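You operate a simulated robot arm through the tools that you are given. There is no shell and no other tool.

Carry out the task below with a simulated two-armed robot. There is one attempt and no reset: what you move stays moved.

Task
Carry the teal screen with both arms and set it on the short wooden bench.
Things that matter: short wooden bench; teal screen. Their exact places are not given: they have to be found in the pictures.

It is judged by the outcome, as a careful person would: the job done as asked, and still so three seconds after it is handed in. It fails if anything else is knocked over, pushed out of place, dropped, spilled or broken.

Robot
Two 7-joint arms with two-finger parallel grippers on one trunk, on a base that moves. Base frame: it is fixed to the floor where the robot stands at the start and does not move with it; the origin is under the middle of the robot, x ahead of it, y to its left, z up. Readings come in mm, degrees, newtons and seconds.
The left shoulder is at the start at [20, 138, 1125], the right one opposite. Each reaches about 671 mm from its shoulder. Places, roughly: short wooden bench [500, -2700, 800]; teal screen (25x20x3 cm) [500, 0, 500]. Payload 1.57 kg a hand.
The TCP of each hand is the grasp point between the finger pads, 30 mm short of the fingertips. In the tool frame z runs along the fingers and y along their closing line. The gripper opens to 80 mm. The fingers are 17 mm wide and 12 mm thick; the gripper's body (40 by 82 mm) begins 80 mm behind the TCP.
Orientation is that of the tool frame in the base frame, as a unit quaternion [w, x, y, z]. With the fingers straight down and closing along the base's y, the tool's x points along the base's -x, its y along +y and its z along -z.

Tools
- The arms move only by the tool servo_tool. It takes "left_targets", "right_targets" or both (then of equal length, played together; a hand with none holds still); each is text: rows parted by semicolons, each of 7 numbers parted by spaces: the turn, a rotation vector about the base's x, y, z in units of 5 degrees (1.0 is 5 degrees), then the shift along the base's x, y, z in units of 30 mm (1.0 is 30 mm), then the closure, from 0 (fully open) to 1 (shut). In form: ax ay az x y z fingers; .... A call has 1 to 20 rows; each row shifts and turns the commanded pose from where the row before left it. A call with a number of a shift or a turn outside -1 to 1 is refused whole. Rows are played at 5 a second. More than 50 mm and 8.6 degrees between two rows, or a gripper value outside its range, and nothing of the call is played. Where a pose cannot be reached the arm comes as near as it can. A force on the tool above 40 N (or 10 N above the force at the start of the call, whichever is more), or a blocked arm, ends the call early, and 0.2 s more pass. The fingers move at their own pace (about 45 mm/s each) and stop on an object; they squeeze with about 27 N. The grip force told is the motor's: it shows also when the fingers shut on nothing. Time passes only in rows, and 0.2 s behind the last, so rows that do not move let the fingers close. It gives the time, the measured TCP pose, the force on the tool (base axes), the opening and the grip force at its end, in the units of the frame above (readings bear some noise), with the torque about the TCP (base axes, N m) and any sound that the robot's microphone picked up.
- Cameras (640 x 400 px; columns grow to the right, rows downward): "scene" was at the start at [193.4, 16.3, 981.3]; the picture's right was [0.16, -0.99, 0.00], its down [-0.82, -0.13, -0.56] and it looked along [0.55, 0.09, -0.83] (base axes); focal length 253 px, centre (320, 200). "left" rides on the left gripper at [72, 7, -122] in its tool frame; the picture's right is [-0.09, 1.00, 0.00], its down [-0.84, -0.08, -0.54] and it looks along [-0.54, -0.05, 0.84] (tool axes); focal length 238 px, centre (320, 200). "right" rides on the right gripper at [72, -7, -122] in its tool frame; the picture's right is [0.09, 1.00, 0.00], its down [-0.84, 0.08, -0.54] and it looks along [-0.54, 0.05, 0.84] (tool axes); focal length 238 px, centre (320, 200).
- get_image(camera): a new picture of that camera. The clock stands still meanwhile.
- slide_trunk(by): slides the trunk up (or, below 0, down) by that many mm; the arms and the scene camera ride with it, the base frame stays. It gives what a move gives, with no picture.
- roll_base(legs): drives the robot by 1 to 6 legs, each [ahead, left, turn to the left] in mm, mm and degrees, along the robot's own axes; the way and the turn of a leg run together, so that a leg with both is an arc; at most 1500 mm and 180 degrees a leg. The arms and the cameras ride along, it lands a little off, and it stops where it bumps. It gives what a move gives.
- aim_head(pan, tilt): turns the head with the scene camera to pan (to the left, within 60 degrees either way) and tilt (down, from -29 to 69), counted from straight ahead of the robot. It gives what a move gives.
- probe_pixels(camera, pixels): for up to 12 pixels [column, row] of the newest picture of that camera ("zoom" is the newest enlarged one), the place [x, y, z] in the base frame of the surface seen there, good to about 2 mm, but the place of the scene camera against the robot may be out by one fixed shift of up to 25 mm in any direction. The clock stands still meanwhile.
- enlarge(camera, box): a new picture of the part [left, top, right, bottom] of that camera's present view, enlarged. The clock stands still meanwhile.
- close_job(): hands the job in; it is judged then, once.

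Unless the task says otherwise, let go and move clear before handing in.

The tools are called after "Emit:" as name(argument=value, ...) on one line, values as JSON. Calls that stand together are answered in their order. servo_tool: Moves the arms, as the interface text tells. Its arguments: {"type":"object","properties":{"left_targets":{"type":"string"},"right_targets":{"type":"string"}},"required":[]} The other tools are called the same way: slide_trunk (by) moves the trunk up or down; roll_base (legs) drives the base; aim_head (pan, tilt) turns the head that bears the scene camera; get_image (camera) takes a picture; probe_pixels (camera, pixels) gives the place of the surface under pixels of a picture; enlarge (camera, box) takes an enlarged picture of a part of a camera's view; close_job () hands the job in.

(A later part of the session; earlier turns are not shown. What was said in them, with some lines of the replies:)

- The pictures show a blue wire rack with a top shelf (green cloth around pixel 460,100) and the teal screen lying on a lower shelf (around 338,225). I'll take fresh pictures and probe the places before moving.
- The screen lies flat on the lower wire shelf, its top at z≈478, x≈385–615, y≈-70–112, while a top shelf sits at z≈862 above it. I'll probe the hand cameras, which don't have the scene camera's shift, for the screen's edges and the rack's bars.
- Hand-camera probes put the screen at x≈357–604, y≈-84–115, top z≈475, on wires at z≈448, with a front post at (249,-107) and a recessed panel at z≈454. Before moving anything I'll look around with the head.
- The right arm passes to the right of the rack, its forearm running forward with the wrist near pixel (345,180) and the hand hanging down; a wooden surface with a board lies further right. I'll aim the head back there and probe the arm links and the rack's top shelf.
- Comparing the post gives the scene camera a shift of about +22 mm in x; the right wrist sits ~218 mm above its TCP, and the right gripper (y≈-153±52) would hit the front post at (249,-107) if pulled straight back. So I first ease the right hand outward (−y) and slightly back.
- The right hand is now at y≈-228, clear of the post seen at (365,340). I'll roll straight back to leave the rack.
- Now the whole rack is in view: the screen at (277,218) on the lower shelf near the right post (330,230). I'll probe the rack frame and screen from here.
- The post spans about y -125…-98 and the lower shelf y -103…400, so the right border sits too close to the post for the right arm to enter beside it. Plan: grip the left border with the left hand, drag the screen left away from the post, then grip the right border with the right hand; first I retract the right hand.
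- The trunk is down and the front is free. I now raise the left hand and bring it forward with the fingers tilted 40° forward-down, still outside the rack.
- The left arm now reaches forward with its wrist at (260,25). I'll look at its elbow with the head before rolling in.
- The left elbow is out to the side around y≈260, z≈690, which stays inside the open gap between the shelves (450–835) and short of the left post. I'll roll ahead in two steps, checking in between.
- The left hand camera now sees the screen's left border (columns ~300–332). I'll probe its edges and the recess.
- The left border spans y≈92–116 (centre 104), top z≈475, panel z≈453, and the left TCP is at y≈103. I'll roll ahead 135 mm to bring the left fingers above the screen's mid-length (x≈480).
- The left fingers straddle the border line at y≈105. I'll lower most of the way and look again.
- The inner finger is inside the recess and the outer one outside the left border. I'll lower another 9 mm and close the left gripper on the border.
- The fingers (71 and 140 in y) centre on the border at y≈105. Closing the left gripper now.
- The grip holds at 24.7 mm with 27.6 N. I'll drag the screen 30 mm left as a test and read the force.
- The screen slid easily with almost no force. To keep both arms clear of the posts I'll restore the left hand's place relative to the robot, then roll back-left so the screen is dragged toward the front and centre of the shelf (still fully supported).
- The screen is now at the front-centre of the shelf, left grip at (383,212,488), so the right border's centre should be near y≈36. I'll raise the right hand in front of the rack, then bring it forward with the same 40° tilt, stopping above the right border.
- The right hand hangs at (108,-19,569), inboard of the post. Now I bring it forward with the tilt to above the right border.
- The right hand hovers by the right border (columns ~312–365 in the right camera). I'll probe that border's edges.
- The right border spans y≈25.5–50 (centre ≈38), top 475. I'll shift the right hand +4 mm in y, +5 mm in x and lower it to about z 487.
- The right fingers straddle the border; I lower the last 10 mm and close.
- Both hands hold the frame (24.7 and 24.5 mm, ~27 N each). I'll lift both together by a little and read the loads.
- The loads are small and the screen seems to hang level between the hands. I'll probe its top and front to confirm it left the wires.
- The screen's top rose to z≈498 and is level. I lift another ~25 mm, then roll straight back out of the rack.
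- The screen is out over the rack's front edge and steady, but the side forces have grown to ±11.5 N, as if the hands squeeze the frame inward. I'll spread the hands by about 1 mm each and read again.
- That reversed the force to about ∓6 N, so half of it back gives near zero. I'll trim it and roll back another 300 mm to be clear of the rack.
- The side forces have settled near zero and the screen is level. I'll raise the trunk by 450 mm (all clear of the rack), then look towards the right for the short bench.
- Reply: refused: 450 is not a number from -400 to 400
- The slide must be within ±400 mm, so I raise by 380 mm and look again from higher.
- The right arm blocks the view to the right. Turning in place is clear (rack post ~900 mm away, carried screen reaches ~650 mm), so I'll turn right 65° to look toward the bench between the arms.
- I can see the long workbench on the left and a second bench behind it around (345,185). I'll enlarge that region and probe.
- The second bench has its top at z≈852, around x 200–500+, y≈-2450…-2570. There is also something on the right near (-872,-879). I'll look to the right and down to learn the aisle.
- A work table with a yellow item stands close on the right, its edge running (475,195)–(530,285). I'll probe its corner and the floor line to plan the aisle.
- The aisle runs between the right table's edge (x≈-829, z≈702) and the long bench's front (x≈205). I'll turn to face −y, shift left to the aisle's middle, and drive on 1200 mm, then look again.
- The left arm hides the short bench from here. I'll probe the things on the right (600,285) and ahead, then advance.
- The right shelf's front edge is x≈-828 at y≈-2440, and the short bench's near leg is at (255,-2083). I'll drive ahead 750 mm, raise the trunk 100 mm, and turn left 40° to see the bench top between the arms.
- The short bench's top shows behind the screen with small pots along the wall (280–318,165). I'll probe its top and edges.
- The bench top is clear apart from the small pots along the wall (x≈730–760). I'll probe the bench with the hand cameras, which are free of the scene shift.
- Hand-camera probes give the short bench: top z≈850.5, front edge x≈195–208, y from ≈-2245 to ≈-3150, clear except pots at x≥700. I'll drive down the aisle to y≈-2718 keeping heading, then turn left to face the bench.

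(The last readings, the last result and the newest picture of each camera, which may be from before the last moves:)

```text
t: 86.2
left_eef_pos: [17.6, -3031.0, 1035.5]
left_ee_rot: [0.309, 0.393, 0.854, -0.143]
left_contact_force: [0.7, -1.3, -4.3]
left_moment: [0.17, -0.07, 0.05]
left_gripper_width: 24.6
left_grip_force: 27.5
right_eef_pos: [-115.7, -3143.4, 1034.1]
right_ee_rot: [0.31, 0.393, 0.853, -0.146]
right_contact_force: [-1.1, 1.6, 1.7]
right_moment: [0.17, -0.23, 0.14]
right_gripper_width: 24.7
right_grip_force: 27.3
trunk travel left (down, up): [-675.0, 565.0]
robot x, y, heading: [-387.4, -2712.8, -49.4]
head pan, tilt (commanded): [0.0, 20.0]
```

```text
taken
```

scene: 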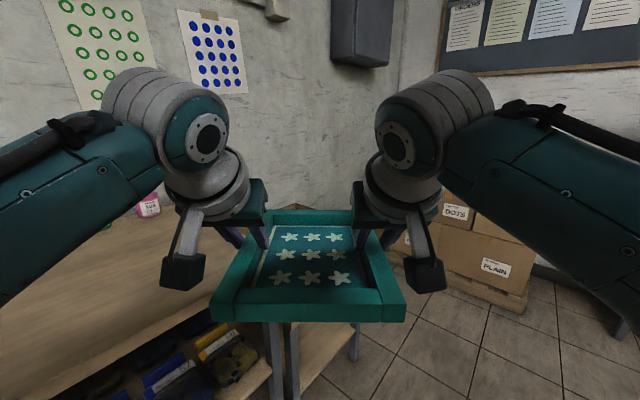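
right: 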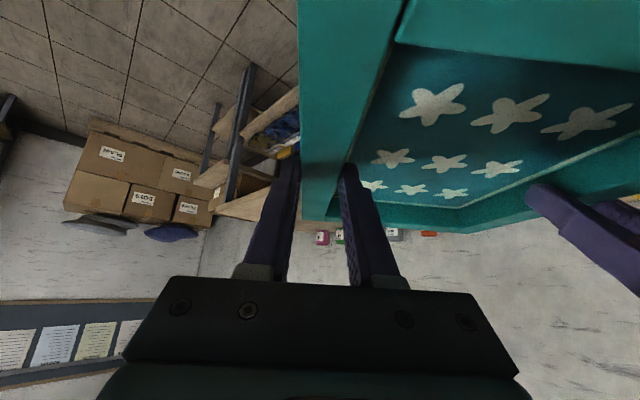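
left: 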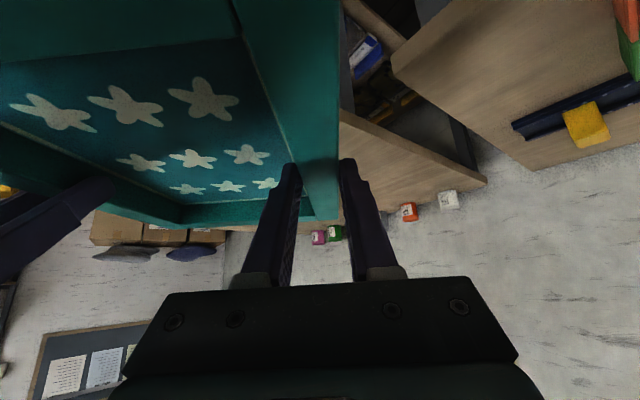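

The bench lies to the left with a clear top, and the screen is steady. I'll turn left to face it squarely.

Emit:
roll_base(legs=[[0, 0, 49.5]])

Emit:
aim_head(pan=0, tilt=30)

Emit:
get_image(camera="scene")

Emit:
get_image(camera="left")

Emit:
get_image(camera="right")

```text
t: 88.9
left_eef_pos: [116.5, -2597.1, 1035.0]
left_ee_rot: [0.342, -0.012, 0.94, 0.002]
left_contact_force: [0.8, -1.3, -3.2]
left_moment: [0.13, 0.08, 0.05]
left_gripper_width: 24.5
left_grip_force: 27.1
right_eef_pos: [121.4, -2771.5, 1033.3]
right_ee_rot: [0.342, -0.012, 0.94, 0.002]
right_contact_force: [-1.7, 0.7, -0.3]
right_moment: [0.21, 0.0, 0.12]
right_gripper_width: 24.5
right_grip_force: 26.7
trunk travel left (down, up): [-675.0, 565.0]
robot x, y, heading: [-387.9, -2708.6, 1.6]
head pan, tilt (commanded): [0.0, 20.0]
```

```text
t: 89.7
left_eef_pos: [115.1, -2597.1, 1036.7]
left_ee_rot: [0.342, -0.013, 0.939, 0.005]
left_contact_force: [1.2, -1.5, -3.1]
left_moment: [0.14, -0.06, 0.06]
left_gripper_width: 24.6
left_grip_force: 27.1
right_eef_pos: [120.3, -2770.5, 1033.3]
right_ee_rot: [0.342, -0.013, 0.94, 0.002]
right_contact_force: [-1.2, 1.1, 1.1]
right_moment: [0.16, 0.05, 0.22]
right_gripper_width: 24.6
right_grip_force: 26.8
trunk travel left (down, up): [-675.0, 565.0]
robot x, y, heading: [-386.3, -2707.2, 1.5]
head pan, tilt (commanded): [0.0, 30.0]
```

```text
taken
```

scene: 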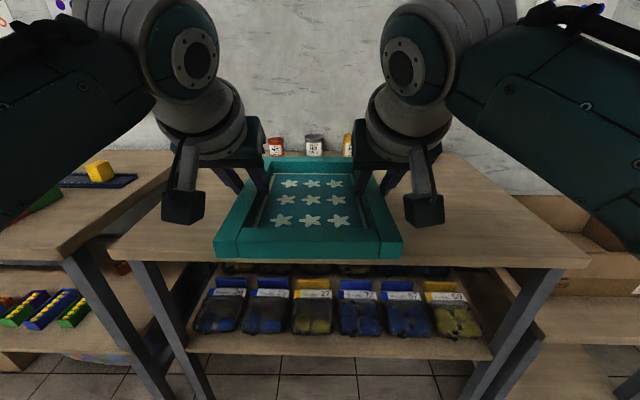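

```text
taken
```

left: 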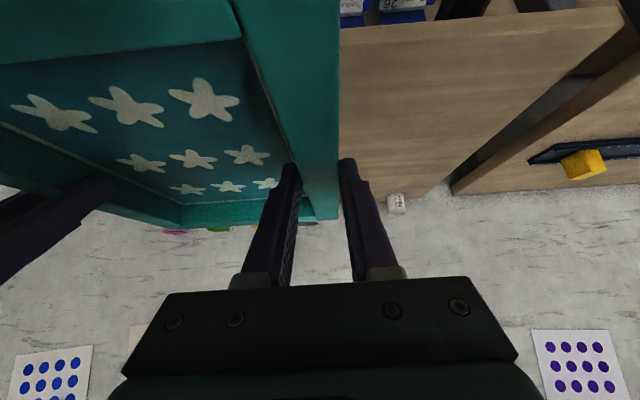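

```text
taken
```

right: 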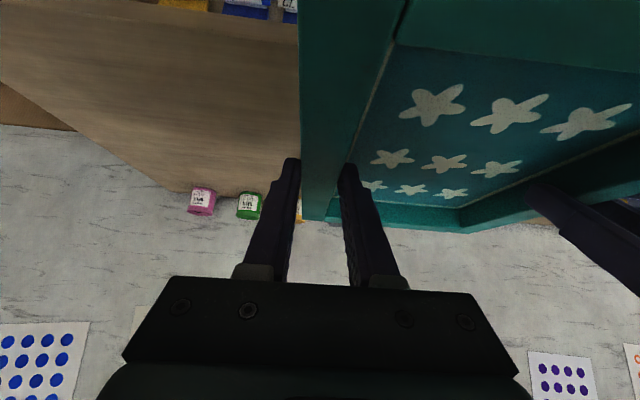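

The bench is squarely ahead and clear; the pots stay well behind at x≈700. I'll roll ahead 270 mm so the screen hovers over the bench's middle.

Emit:
roll_base(legs=[[270, 0, 0]])

Emit:
get_image(camera="scene")

Emit:
get_image(camera="left")

Emit:
probe_pixels(camera="left", pixels=[[400, 60], [400, 120], [380, 30], [310, 100], [325, 170], [290, 40]])

```text
t: 91.6
left_eef_pos: [384.3, -2589.4, 1035.1]
left_ee_rot: [0.341, -0.015, 0.94, 0.004]
left_contact_force: [1.1, -0.7, -3.0]
left_moment: [0.16, 0.03, 0.12]
left_gripper_width: 24.4
left_grip_force: 27.1
right_eef_pos: [388.1, -2763.8, 1033.6]
right_ee_rot: [0.342, -0.014, 0.94, 0.002]
right_contact_force: [-0.7, 0.9, 1.2]
right_moment: [0.25, 0.0, 0.15]
right_gripper_width: 24.5
right_grip_force: 27.0
trunk travel left (down, up): [-675.0, 565.0]
robot x, y, heading: [-116.4, -2701.0, 1.8]
head pan, tilt (commanded): [0.0, 30.0]
```

```text
taken
```

scene: 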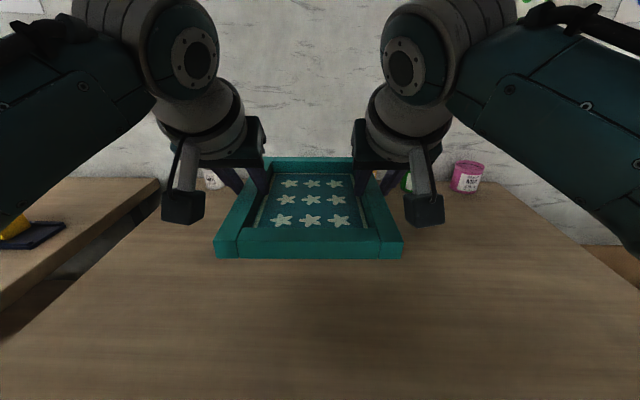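

```text
taken
```

left: 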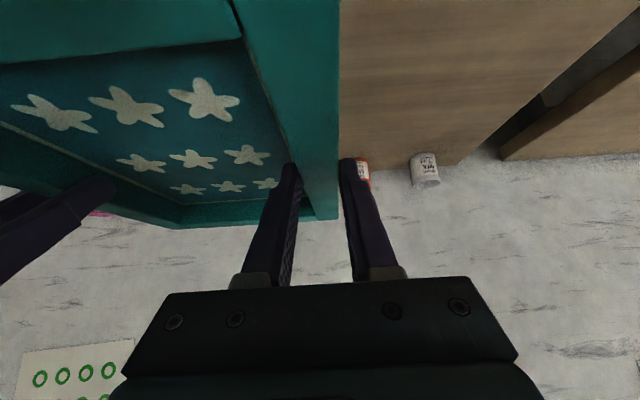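

```text
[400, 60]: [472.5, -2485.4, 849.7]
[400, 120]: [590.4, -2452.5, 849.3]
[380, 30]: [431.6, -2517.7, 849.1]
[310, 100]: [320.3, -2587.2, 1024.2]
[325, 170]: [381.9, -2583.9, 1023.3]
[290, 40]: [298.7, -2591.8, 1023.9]
```

The screen hovers over the bench: its top is at z≈1024 against bench z≈849.5, so about 146 mm to go. I'll lower the trunk 120 mm first, then finish gently with the arms.

Emit:
slide_trunk(by=-120)

Emit:
get_image(camera="scene")

Emit:
get_image(camera="left")

Emit:
probe_pixels(camera="left", pixels=[[400, 60], [400, 120], [310, 100], [325, 170], [290, 40], [190, 215]])

```text
t: 93.1
left_eef_pos: [383.1, -2587.9, 915.2]
left_ee_rot: [0.341, -0.014, 0.94, 0.004]
left_contact_force: [2.1, -1.0, -4.1]
left_moment: [0.15, -0.04, 0.11]
left_gripper_width: 24.7
left_grip_force: 26.6
right_eef_pos: [387.8, -2763.1, 913.9]
right_ee_rot: [0.342, -0.014, 0.939, 0.002]
right_contact_force: [-2.5, 0.6, 1.4]
right_moment: [0.22, 0.09, 0.22]
right_gripper_width: 24.5
right_grip_force: 27.0
trunk travel left (down, up): [-555.0, 685.0]
robot x, y, heading: [-117.4, -2706.0, 1.9]
head pan, tilt (commanded): [0.0, 30.0]
```

```text
taken
```

scene: 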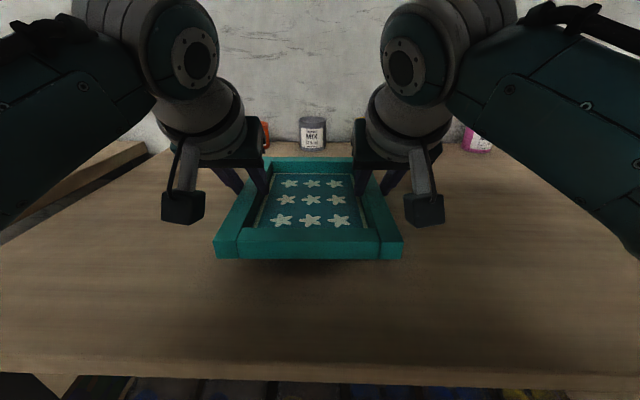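

```text
taken
```

left: 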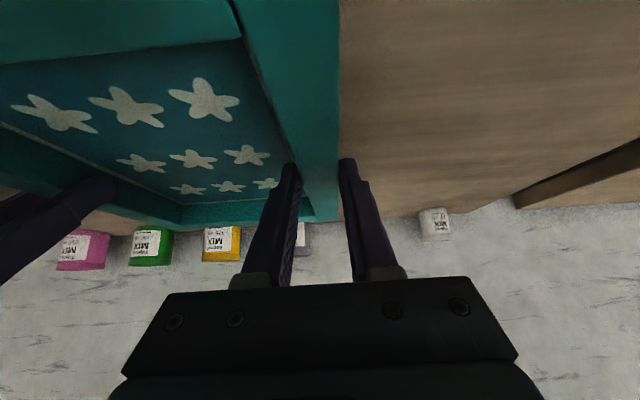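

```text
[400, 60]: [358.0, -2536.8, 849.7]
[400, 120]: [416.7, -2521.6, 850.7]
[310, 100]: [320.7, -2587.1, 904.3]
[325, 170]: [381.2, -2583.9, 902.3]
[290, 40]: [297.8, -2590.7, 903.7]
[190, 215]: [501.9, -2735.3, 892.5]
```

The screen's top is at ≈903.5, so about 25 mm of descent remains. I'll lower both arms together slowly, reading the forces.

Emit:
servo_tool(left_targets="0 0 0 0 0 -0.15 1; 0 0 0 0 0 -0.15 1; 0 0 0 0 0 -0.15 1; 0 0 0 0 0 -0.15 1; 0 0 0 0 0 -0.1 1; 0 0 0 0 0 0 1", right_targets="0 0 0 0 0 -0.15 1; 0 0 0 0 0 -0.15 1; 0 0 0 0 0 -0.15 1; 0 0 0 0 0 -0.15 1; 0 0 0 0 0 -0.1 1; 0 0 0 0 0 0 1")

Emit:
get_image(camera="scene")

Emit:
get_image(camera="left")

Emit:
probe_pixels(camera="left", pixels=[[400, 60], [310, 100], [325, 170], [290, 40]])

```text
t: 94.5
left_eef_pos: [382.4, -2587.9, 895.1]
left_ee_rot: [0.341, -0.013, 0.94, 0.003]
left_contact_force: [3.0, -5.2, -3.5]
left_moment: [0.1, 0.1, 0.16]
left_gripper_width: 24.3
left_grip_force: 26.9
right_eef_pos: [389.4, -2763.0, 893.0]
right_ee_rot: [0.342, -0.015, 0.94, 0.003]
right_contact_force: [-3.5, 4.4, 2.0]
right_moment: [0.32, -0.07, 0.33]
right_gripper_width: 24.3
right_grip_force: 27.1
trunk travel left (down, up): [-555.0, 685.0]
robot x, y, heading: [-122.7, -2703.3, 1.7]
head pan, tilt (commanded): [0.0, 30.0]
```

```text
taken
```

scene: 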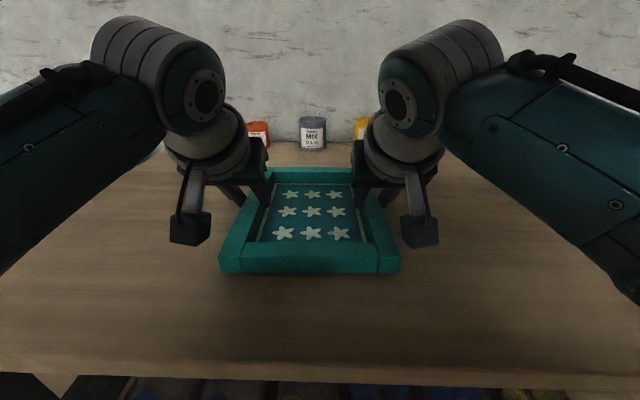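

```text
taken
```

left: 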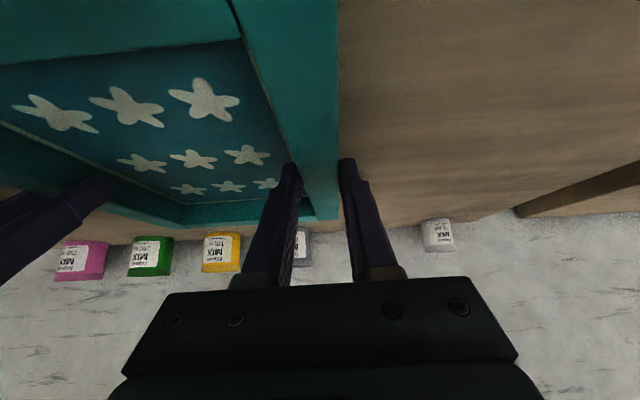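

```text
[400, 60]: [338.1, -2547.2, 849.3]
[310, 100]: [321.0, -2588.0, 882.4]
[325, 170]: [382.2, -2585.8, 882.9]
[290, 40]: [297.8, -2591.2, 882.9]
```

The top is now 882.7, leaving perhaps 4–5 mm. I continue in ~1 mm steps and watch the vertical force.

Emit:
servo_tool(left_targets="0 0 0 0 0 -0.05 1; 0 0 0 0 0 -0.05 1; 0 0 0 0 0 0 1", right_targets="0 0 0 0 0 -0.05 1; 0 0 0 0 0 -0.05 1; 0 0 0 0 0 0 1")

Emit:
servo_tool(left_targets="0 0 0 0 0 -0.03 1; 0 0 0 0 0 0 1; 0 0 0 0 0 0 1", right_targets="0 0 0 0 0 -0.03 1; 0 0 0 0 0 0 1; 0 0 0 0 0 0 1")

Emit:
get_image(camera="left")

Emit:
probe_pixels(camera="left", pixels=[[400, 60], [310, 100], [325, 170], [290, 40]])

Emit:
get_image(camera="right")

Emit:
probe_pixels(camera="right", pixels=[[200, 60], [330, 100], [315, 170], [350, 40]])

```text
t: 95.3
left_eef_pos: [382.2, -2587.7, 893.0]
left_ee_rot: [0.342, -0.013, 0.94, 0.002]
left_contact_force: [-0.8, -6.4, -1.4]
left_moment: [-0.05, 0.04, -0.19]
left_gripper_width: 24.5
left_grip_force: 27.0
right_eef_pos: [387.1, -2763.8, 889.7]
right_ee_rot: [0.342, -0.013, 0.94, 0.003]
right_contact_force: [1.5, 7.3, 0.0]
right_moment: [0.25, 0.01, 0.03]
right_gripper_width: 24.7
right_grip_force: 26.9
trunk travel left (down, up): [-555.0, 685.0]
robot x, y, heading: [-120.4, -2705.4, 1.8]
head pan, tilt (commanded): [0.0, 30.0]
```

```text
t: 96.1
left_eef_pos: [381.6, -2587.0, 891.2]
left_ee_rot: [0.341, -0.014, 0.94, 0.004]
left_contact_force: [1.6, -9.5, -4.8]
left_moment: [0.03, 0.12, 0.0]
left_gripper_width: 24.8
left_grip_force: 27.5
right_eef_pos: [386.0, -2763.0, 889.5]
right_ee_rot: [0.342, -0.015, 0.94, 0.003]
right_contact_force: [-2.8, 9.7, 1.0]
right_moment: [0.46, -0.06, 0.25]
right_gripper_width: 24.3
right_grip_force: 26.8
trunk travel left (down, up): [-555.0, 685.0]
robot x, y, heading: [-120.6, -2701.8, 1.6]
head pan, tilt (commanded): [0.0, 30.0]
```

```text
taken
```

left: 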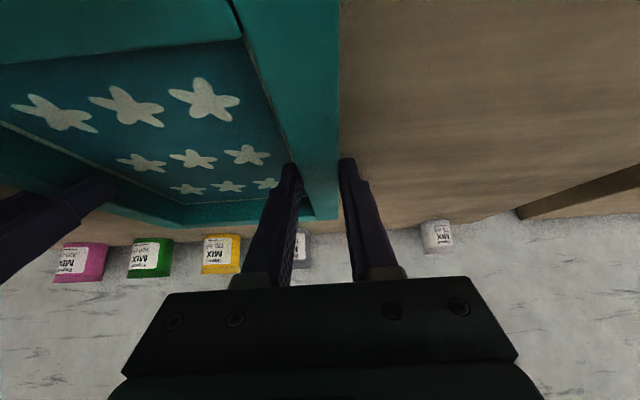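

```text
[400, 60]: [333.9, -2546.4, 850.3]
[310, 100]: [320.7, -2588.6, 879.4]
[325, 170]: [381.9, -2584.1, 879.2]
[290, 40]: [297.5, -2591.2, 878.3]
```

```text
taken
```

right: 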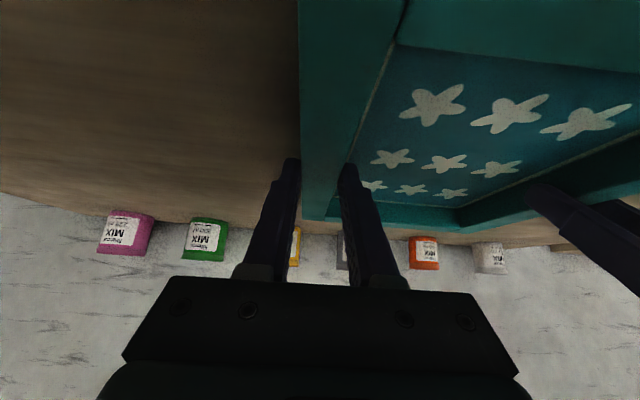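

```text
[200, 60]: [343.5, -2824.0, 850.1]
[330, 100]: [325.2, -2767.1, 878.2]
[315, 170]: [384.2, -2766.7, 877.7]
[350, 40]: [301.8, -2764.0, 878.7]
```

The tops read 879 (left) and 878 (right) over bench 850, so it's at or within ~1 mm of contact; the hands pull apart with ~9.5 N. I'll ease them inward a little and lower another 1 mm to feel contact.

Emit:
servo_tool(left_targets="0 0 0 0 -0.015 -0.02 1; 0 0 0 0 0 -0.02 1; 0 0 0 0 0 0 1; 0 0 0 0 0 0 1", right_targets="0 0 0 0 0.015 -0.02 1; 0 0 0 0 0 -0.02 1; 0 0 0 0 0 0 1; 0 0 0 0 0 0 1")

Emit:
get_image(camera="left")

Emit:
probe_pixels(camera="left", pixels=[[400, 60], [310, 100], [325, 170], [290, 40], [150, 20]])

Emit:
get_image(camera="right")

Emit:
probe_pixels(camera="right", pixels=[[200, 60], [330, 100], [315, 170], [350, 40]])

```text
t: 97.1
left_eef_pos: [384.0, -2588.9, 889.6]
left_ee_rot: [0.341, -0.014, 0.94, 0.004]
left_contact_force: [0.4, -6.3, -3.3]
left_moment: [0.0, -0.05, -0.18]
left_gripper_width: 24.6
left_grip_force: 27.4
right_eef_pos: [387.4, -2762.9, 887.7]
right_ee_rot: [0.341, -0.015, 0.94, 0.003]
right_contact_force: [0.7, 6.3, -0.2]
right_moment: [0.25, 0.14, 0.1]
right_gripper_width: 24.5
right_grip_force: 26.9
trunk travel left (down, up): [-555.0, 685.0]
robot x, y, heading: [-118.1, -2702.3, 1.5]
head pan, tilt (commanded): [0.0, 30.0]
```

```text
taken
```

left: 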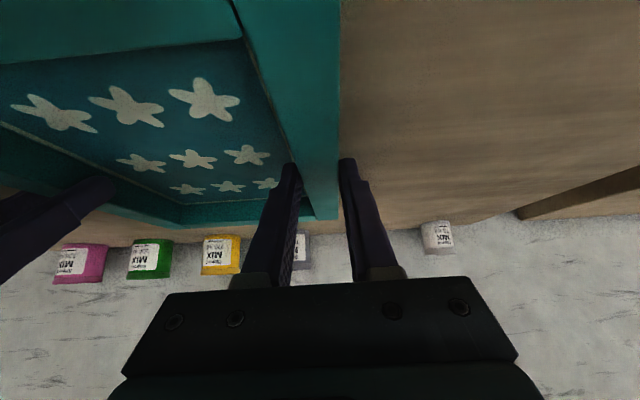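

```text
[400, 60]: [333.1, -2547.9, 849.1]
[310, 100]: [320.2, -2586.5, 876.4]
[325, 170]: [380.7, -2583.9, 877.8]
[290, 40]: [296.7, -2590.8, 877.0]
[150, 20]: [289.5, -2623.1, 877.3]
```

```text
taken
```

right: 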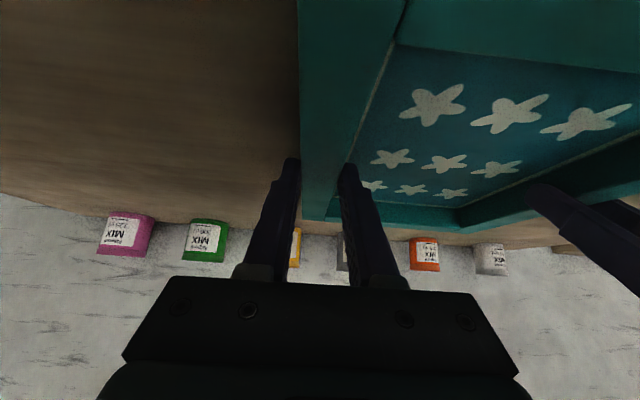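

```text
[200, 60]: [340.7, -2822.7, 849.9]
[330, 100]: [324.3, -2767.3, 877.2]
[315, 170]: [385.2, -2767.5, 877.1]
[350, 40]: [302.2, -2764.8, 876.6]
```

Still no clear upward push. I'll lower another 1.5 mm in small steps and check the force.

Emit:
servo_tool(left_targets="0 0 0 0 -0.01 -0.025 1; 0 0 0 0 0 -0.025 1; 0 0 0 0 0 0 1; 0 0 0 0 0 0 1", right_targets="0 0 0 0 0.01 -0.025 1; 0 0 0 0 0 -0.025 1; 0 0 0 0 0 0 1; 0 0 0 0 0 0 1")

Emit:
enlarge(camera="scene", box=[190, 150, 430, 300])

```text
t: 98.1
left_eef_pos: [383.8, -2587.7, 887.8]
left_ee_rot: [0.341, -0.014, 0.94, 0.005]
left_contact_force: [2.7, -0.1, -2.9]
left_moment: [-0.05, 0.23, 0.11]
left_gripper_width: 24.5
left_grip_force: 26.3
right_eef_pos: [387.3, -2763.2, 886.6]
right_ee_rot: [0.343, -0.015, 0.939, 0.002]
right_contact_force: [-8.5, -0.4, 13.7]
right_moment: [0.1, 0.11, 0.18]
right_gripper_width: 24.6
right_grip_force: 26.6
trunk travel left (down, up): [-555.0, 685.0]
robot x, y, heading: [-122.5, -2702.7, 1.5]
head pan, tilt (commanded): [0.0, 30.0]
```

```text
2.67 times, centred on (310, 225) of scene
```

zoom: 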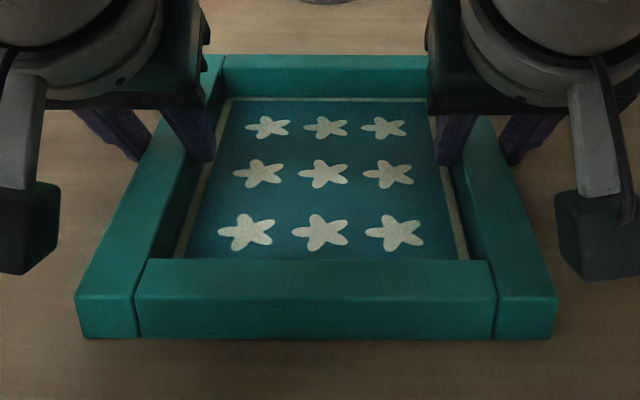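

Contact: the right hand now reads +13.7 N upward, while the left side is about 1 mm higher. I'll lower only the left hand slightly.

Emit:
servo_tool(left_targets="0 0 0 0 0 -0.02 1; 0 0 0 0 0 -0.015 1; 0 0 0 0 0 0 1; 0 0 0 0 0 0 1")

```text
t: 99.1
left_eef_pos: [382.9, -2588.6, 887.1]
left_ee_rot: [0.341, -0.015, 0.94, 0.005]
left_contact_force: [-0.2, 3.6, -1.2]
left_moment: [0.01, -0.27, 0.03]
left_gripper_width: 24.6
left_grip_force: 27.2
right_eef_pos: [388.0, -2763.0, 884.6]
right_ee_rot: [0.343, -0.015, 0.939, 0.003]
right_contact_force: [-8.1, -3.4, 15.8]
right_moment: [0.0, -0.27, 0.11]
right_gripper_width: 24.6
right_grip_force: 27.4
trunk travel left (down, up): [-555.0, 685.0]
robot x, y, heading: [-121.2, -2704.5, 1.8]
head pan, tilt (commanded): [0.0, 30.0]
```

The left is still slightly high (887.1 vs 884.6). Another ~1 mm down on the left.

Emit:
servo_tool(left_targets="0 0 0 0 0 -0.02 1; 0 0 0 0 0 -0.02 1; 0 0 0 0 0 0 1; 0 0 0 0 0 0 1")

Emit:
get_image(camera="left")

Emit:
probe_pixels(camera="left", pixels=[[400, 60], [310, 100], [325, 170], [290, 40], [150, 20]])

Emit:
get_image(camera="right")

Emit:
probe_pixels(camera="right", pixels=[[200, 60], [330, 100], [315, 170], [350, 40]])

```text
t: 100.1
left_eef_pos: [385.1, -2589.0, 886.5]
left_ee_rot: [0.342, -0.014, 0.939, 0.004]
left_contact_force: [-15.6, 5.4, 18.9]
left_moment: [0.18, 0.35, -0.02]
left_gripper_width: 24.5
left_grip_force: 27.0
right_eef_pos: [388.2, -2763.4, 885.5]
right_ee_rot: [0.343, -0.013, 0.939, 0.001]
right_contact_force: [4.5, -6.0, 11.1]
right_moment: [-0.01, -0.34, -0.29]
right_gripper_width: 24.4
right_grip_force: 27.0
trunk travel left (down, up): [-555.0, 685.0]
robot x, y, heading: [-122.8, -2703.2, 1.7]
head pan, tilt (commanded): [0.0, 30.0]
```

```text
taken
```

left: 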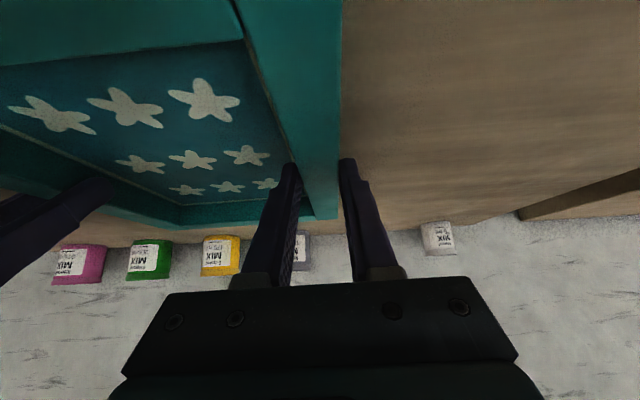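

```text
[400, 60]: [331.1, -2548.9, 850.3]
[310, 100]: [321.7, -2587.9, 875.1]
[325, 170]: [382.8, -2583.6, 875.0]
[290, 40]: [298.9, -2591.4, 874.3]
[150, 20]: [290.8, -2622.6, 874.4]
```

```text
taken
```

right: 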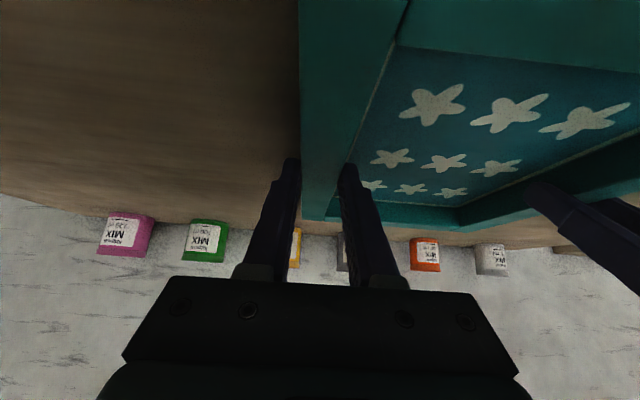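

```text
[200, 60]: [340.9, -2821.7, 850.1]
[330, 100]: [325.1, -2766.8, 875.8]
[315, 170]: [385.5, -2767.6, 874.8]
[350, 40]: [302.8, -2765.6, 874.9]
```

Both sides now rest flat: tops at 875 against bench 850, with upward loads of 19 N and 11 N. I'll relax by ~0.6 mm and open both grippers together.

Emit:
servo_tool(left_targets="0 0 0 0 0 0.025 1; 0 0 0 0 0 0 1; 0 0 0 0 0 0 0.6; 0 0 0 0 0 0 0.4; 0 0 0 0 0 0 0.25; 0 0 0 0 0 0 0.25; 0 0 0 0 0 0 0.25", right_targets="0 0 0 0 0 0.02 1; 0 0 0 0 0 0 1; 0 0 0 0 0 0 0.6; 0 0 0 0 0 0 0.4; 0 0 0 0 0 0 0.25; 0 0 0 0 0 0 0.25; 0 0 0 0 0 0 0.25")

Emit:
get_image(camera="left")

Emit:
get_image(camera="right")

```text
t: 101.7
left_eef_pos: [382.1, -2587.8, 886.9]
left_ee_rot: [0.341, -0.014, 0.94, 0.003]
left_contact_force: [0.4, 0.1, 0.1]
left_moment: [0.0, -0.01, 0.02]
left_gripper_width: 60.0
left_grip_force: 0.0
right_eef_pos: [387.4, -2762.8, 887.0]
right_ee_rot: [0.341, -0.014, 0.94, 0.003]
right_contact_force: [-0.4, -0.9, -0.5]
right_moment: [0.01, 0.02, -0.02]
right_gripper_width: 60.3
right_grip_force: 0.2
trunk travel left (down, up): [-555.0, 685.0]
robot x, y, heading: [-117.1, -2702.5, 1.5]
head pan, tilt (commanded): [0.0, 30.0]
```

```text
taken
```

left: 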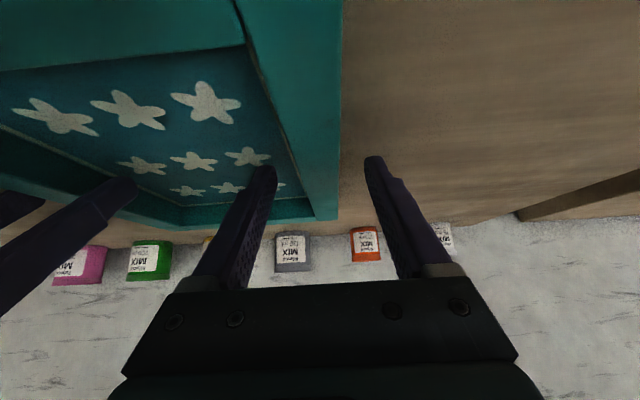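

```text
taken
```

right: 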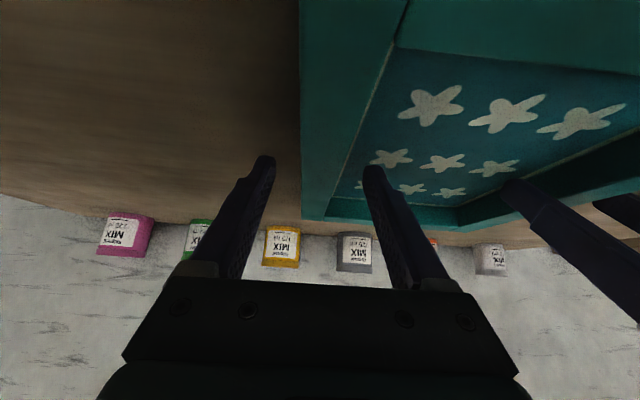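

Both grippers are open and unloaded, the screen stays flat on the bench. I'll lift both hands straight up, then back away.

Emit:
servo_tool(left_targets="0 0 0 0 0 0.4 0.25; 0 0 0 0 0 0.6 0.25; 0 0 0 0 0 1 0.25; 0 0 0 0 0 1 0.25; 0 0 0 0 0 1 0.25", right_targets="0 0 0 0 0 0.4 0.25; 0 0 0 0 0 0.6 0.25; 0 0 0 0 0 1 0.25; 0 0 0 0 0 1 0.25; 0 0 0 0 0 1 0.25")

Emit:
get_image(camera="scene")

```text
t: 102.9
left_eef_pos: [384.0, -2588.9, 1006.6]
left_ee_rot: [0.342, -0.014, 0.94, 0.005]
left_contact_force: [0.5, 0.2, 0.7]
left_moment: [-0.05, -0.02, 0.01]
left_gripper_width: 60.0
left_grip_force: 0.2
right_eef_pos: [389.2, -2763.1, 1008.0]
right_ee_rot: [0.342, -0.014, 0.939, 0.001]
right_contact_force: [-0.8, 0.0, 0.6]
right_moment: [0.01, -0.01, 0.02]
right_gripper_width: 59.8
right_grip_force: 0.0
trunk travel left (down, up): [-555.0, 685.0]
robot x, y, heading: [-122.9, -2702.4, 1.4]
head pan, tilt (commanded): [0.0, 30.0]
```

```text
taken
```

scene: 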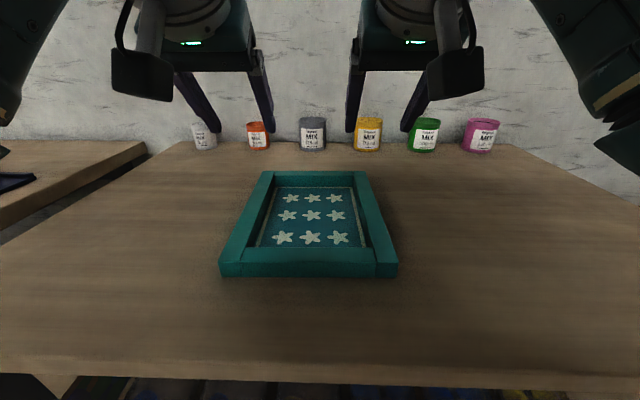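

The screen (220–398, 170–278) lies flat on the short bench, hands are clear above, and the six pots stand untouched. I'll roll back a bit to move clear and check once more.

Emit:
roll_base(legs=[[-260, 0, 0]])

Emit:
get_image(camera="scene")

Emit:
probe_pixels(camera="scene", pixels=[[320, 200], [250, 190], [390, 190], [320, 150], [320, 300]])

```text
t: 104.7
left_eef_pos: [128.3, -2596.9, 1007.1]
left_ee_rot: [0.341, -0.012, 0.94, 0.003]
left_contact_force: [-0.2, -0.1, -0.1]
left_moment: [0.02, -0.03, 0.03]
left_gripper_width: 59.8
left_grip_force: 0.1
right_eef_pos: [132.1, -2771.5, 1007.9]
right_ee_rot: [0.342, -0.012, 0.939, 0.001]
right_contact_force: [0.3, -0.3, -0.3]
right_moment: [0.0, -0.02, -0.01]
right_gripper_width: 60.3
right_grip_force: 0.0
trunk travel left (down, up): [-555.0, 685.0]
robot x, y, heading: [-375.5, -2707.8, 1.5]
head pan, tilt (commanded): [0.0, 30.0]
```

```text
taken
```

scene: 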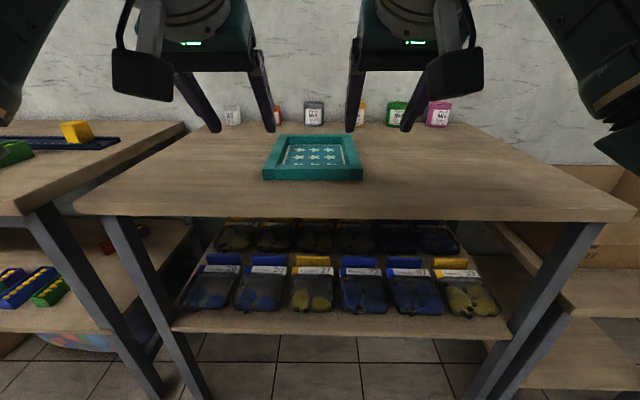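

```text
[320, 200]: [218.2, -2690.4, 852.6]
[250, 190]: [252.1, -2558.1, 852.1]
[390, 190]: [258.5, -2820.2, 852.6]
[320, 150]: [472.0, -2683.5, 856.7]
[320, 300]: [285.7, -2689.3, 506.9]
```

The teal screen (262–362, 135–180) lies flat near the middle of the short wooden bench. Nothing else has moved, and the robot is clear with empty hands, so I'm handing the job in.

Emit:
close_job()

```text
The job is handed in.
```

The teal screen is now lying flat near the middle of the short wooden bench, and I've handed the job in. I haven't seen the verdict.

- **Lifting it:** The screen was too close to the rack's post for the right arm to reach in. I first slid it along the lower shelf with the left hand, then gripped both side borders and carried it with both arms.
- **Setting it down:** The screen's top reads level on both sides. It is well back from the bench's front edge and well clear of the small paint pots along the wall.
- **Everything else:** My last pictures showed nothing knocked over or moved. Both hands are open and empty, and the robot has backed away from the bench.
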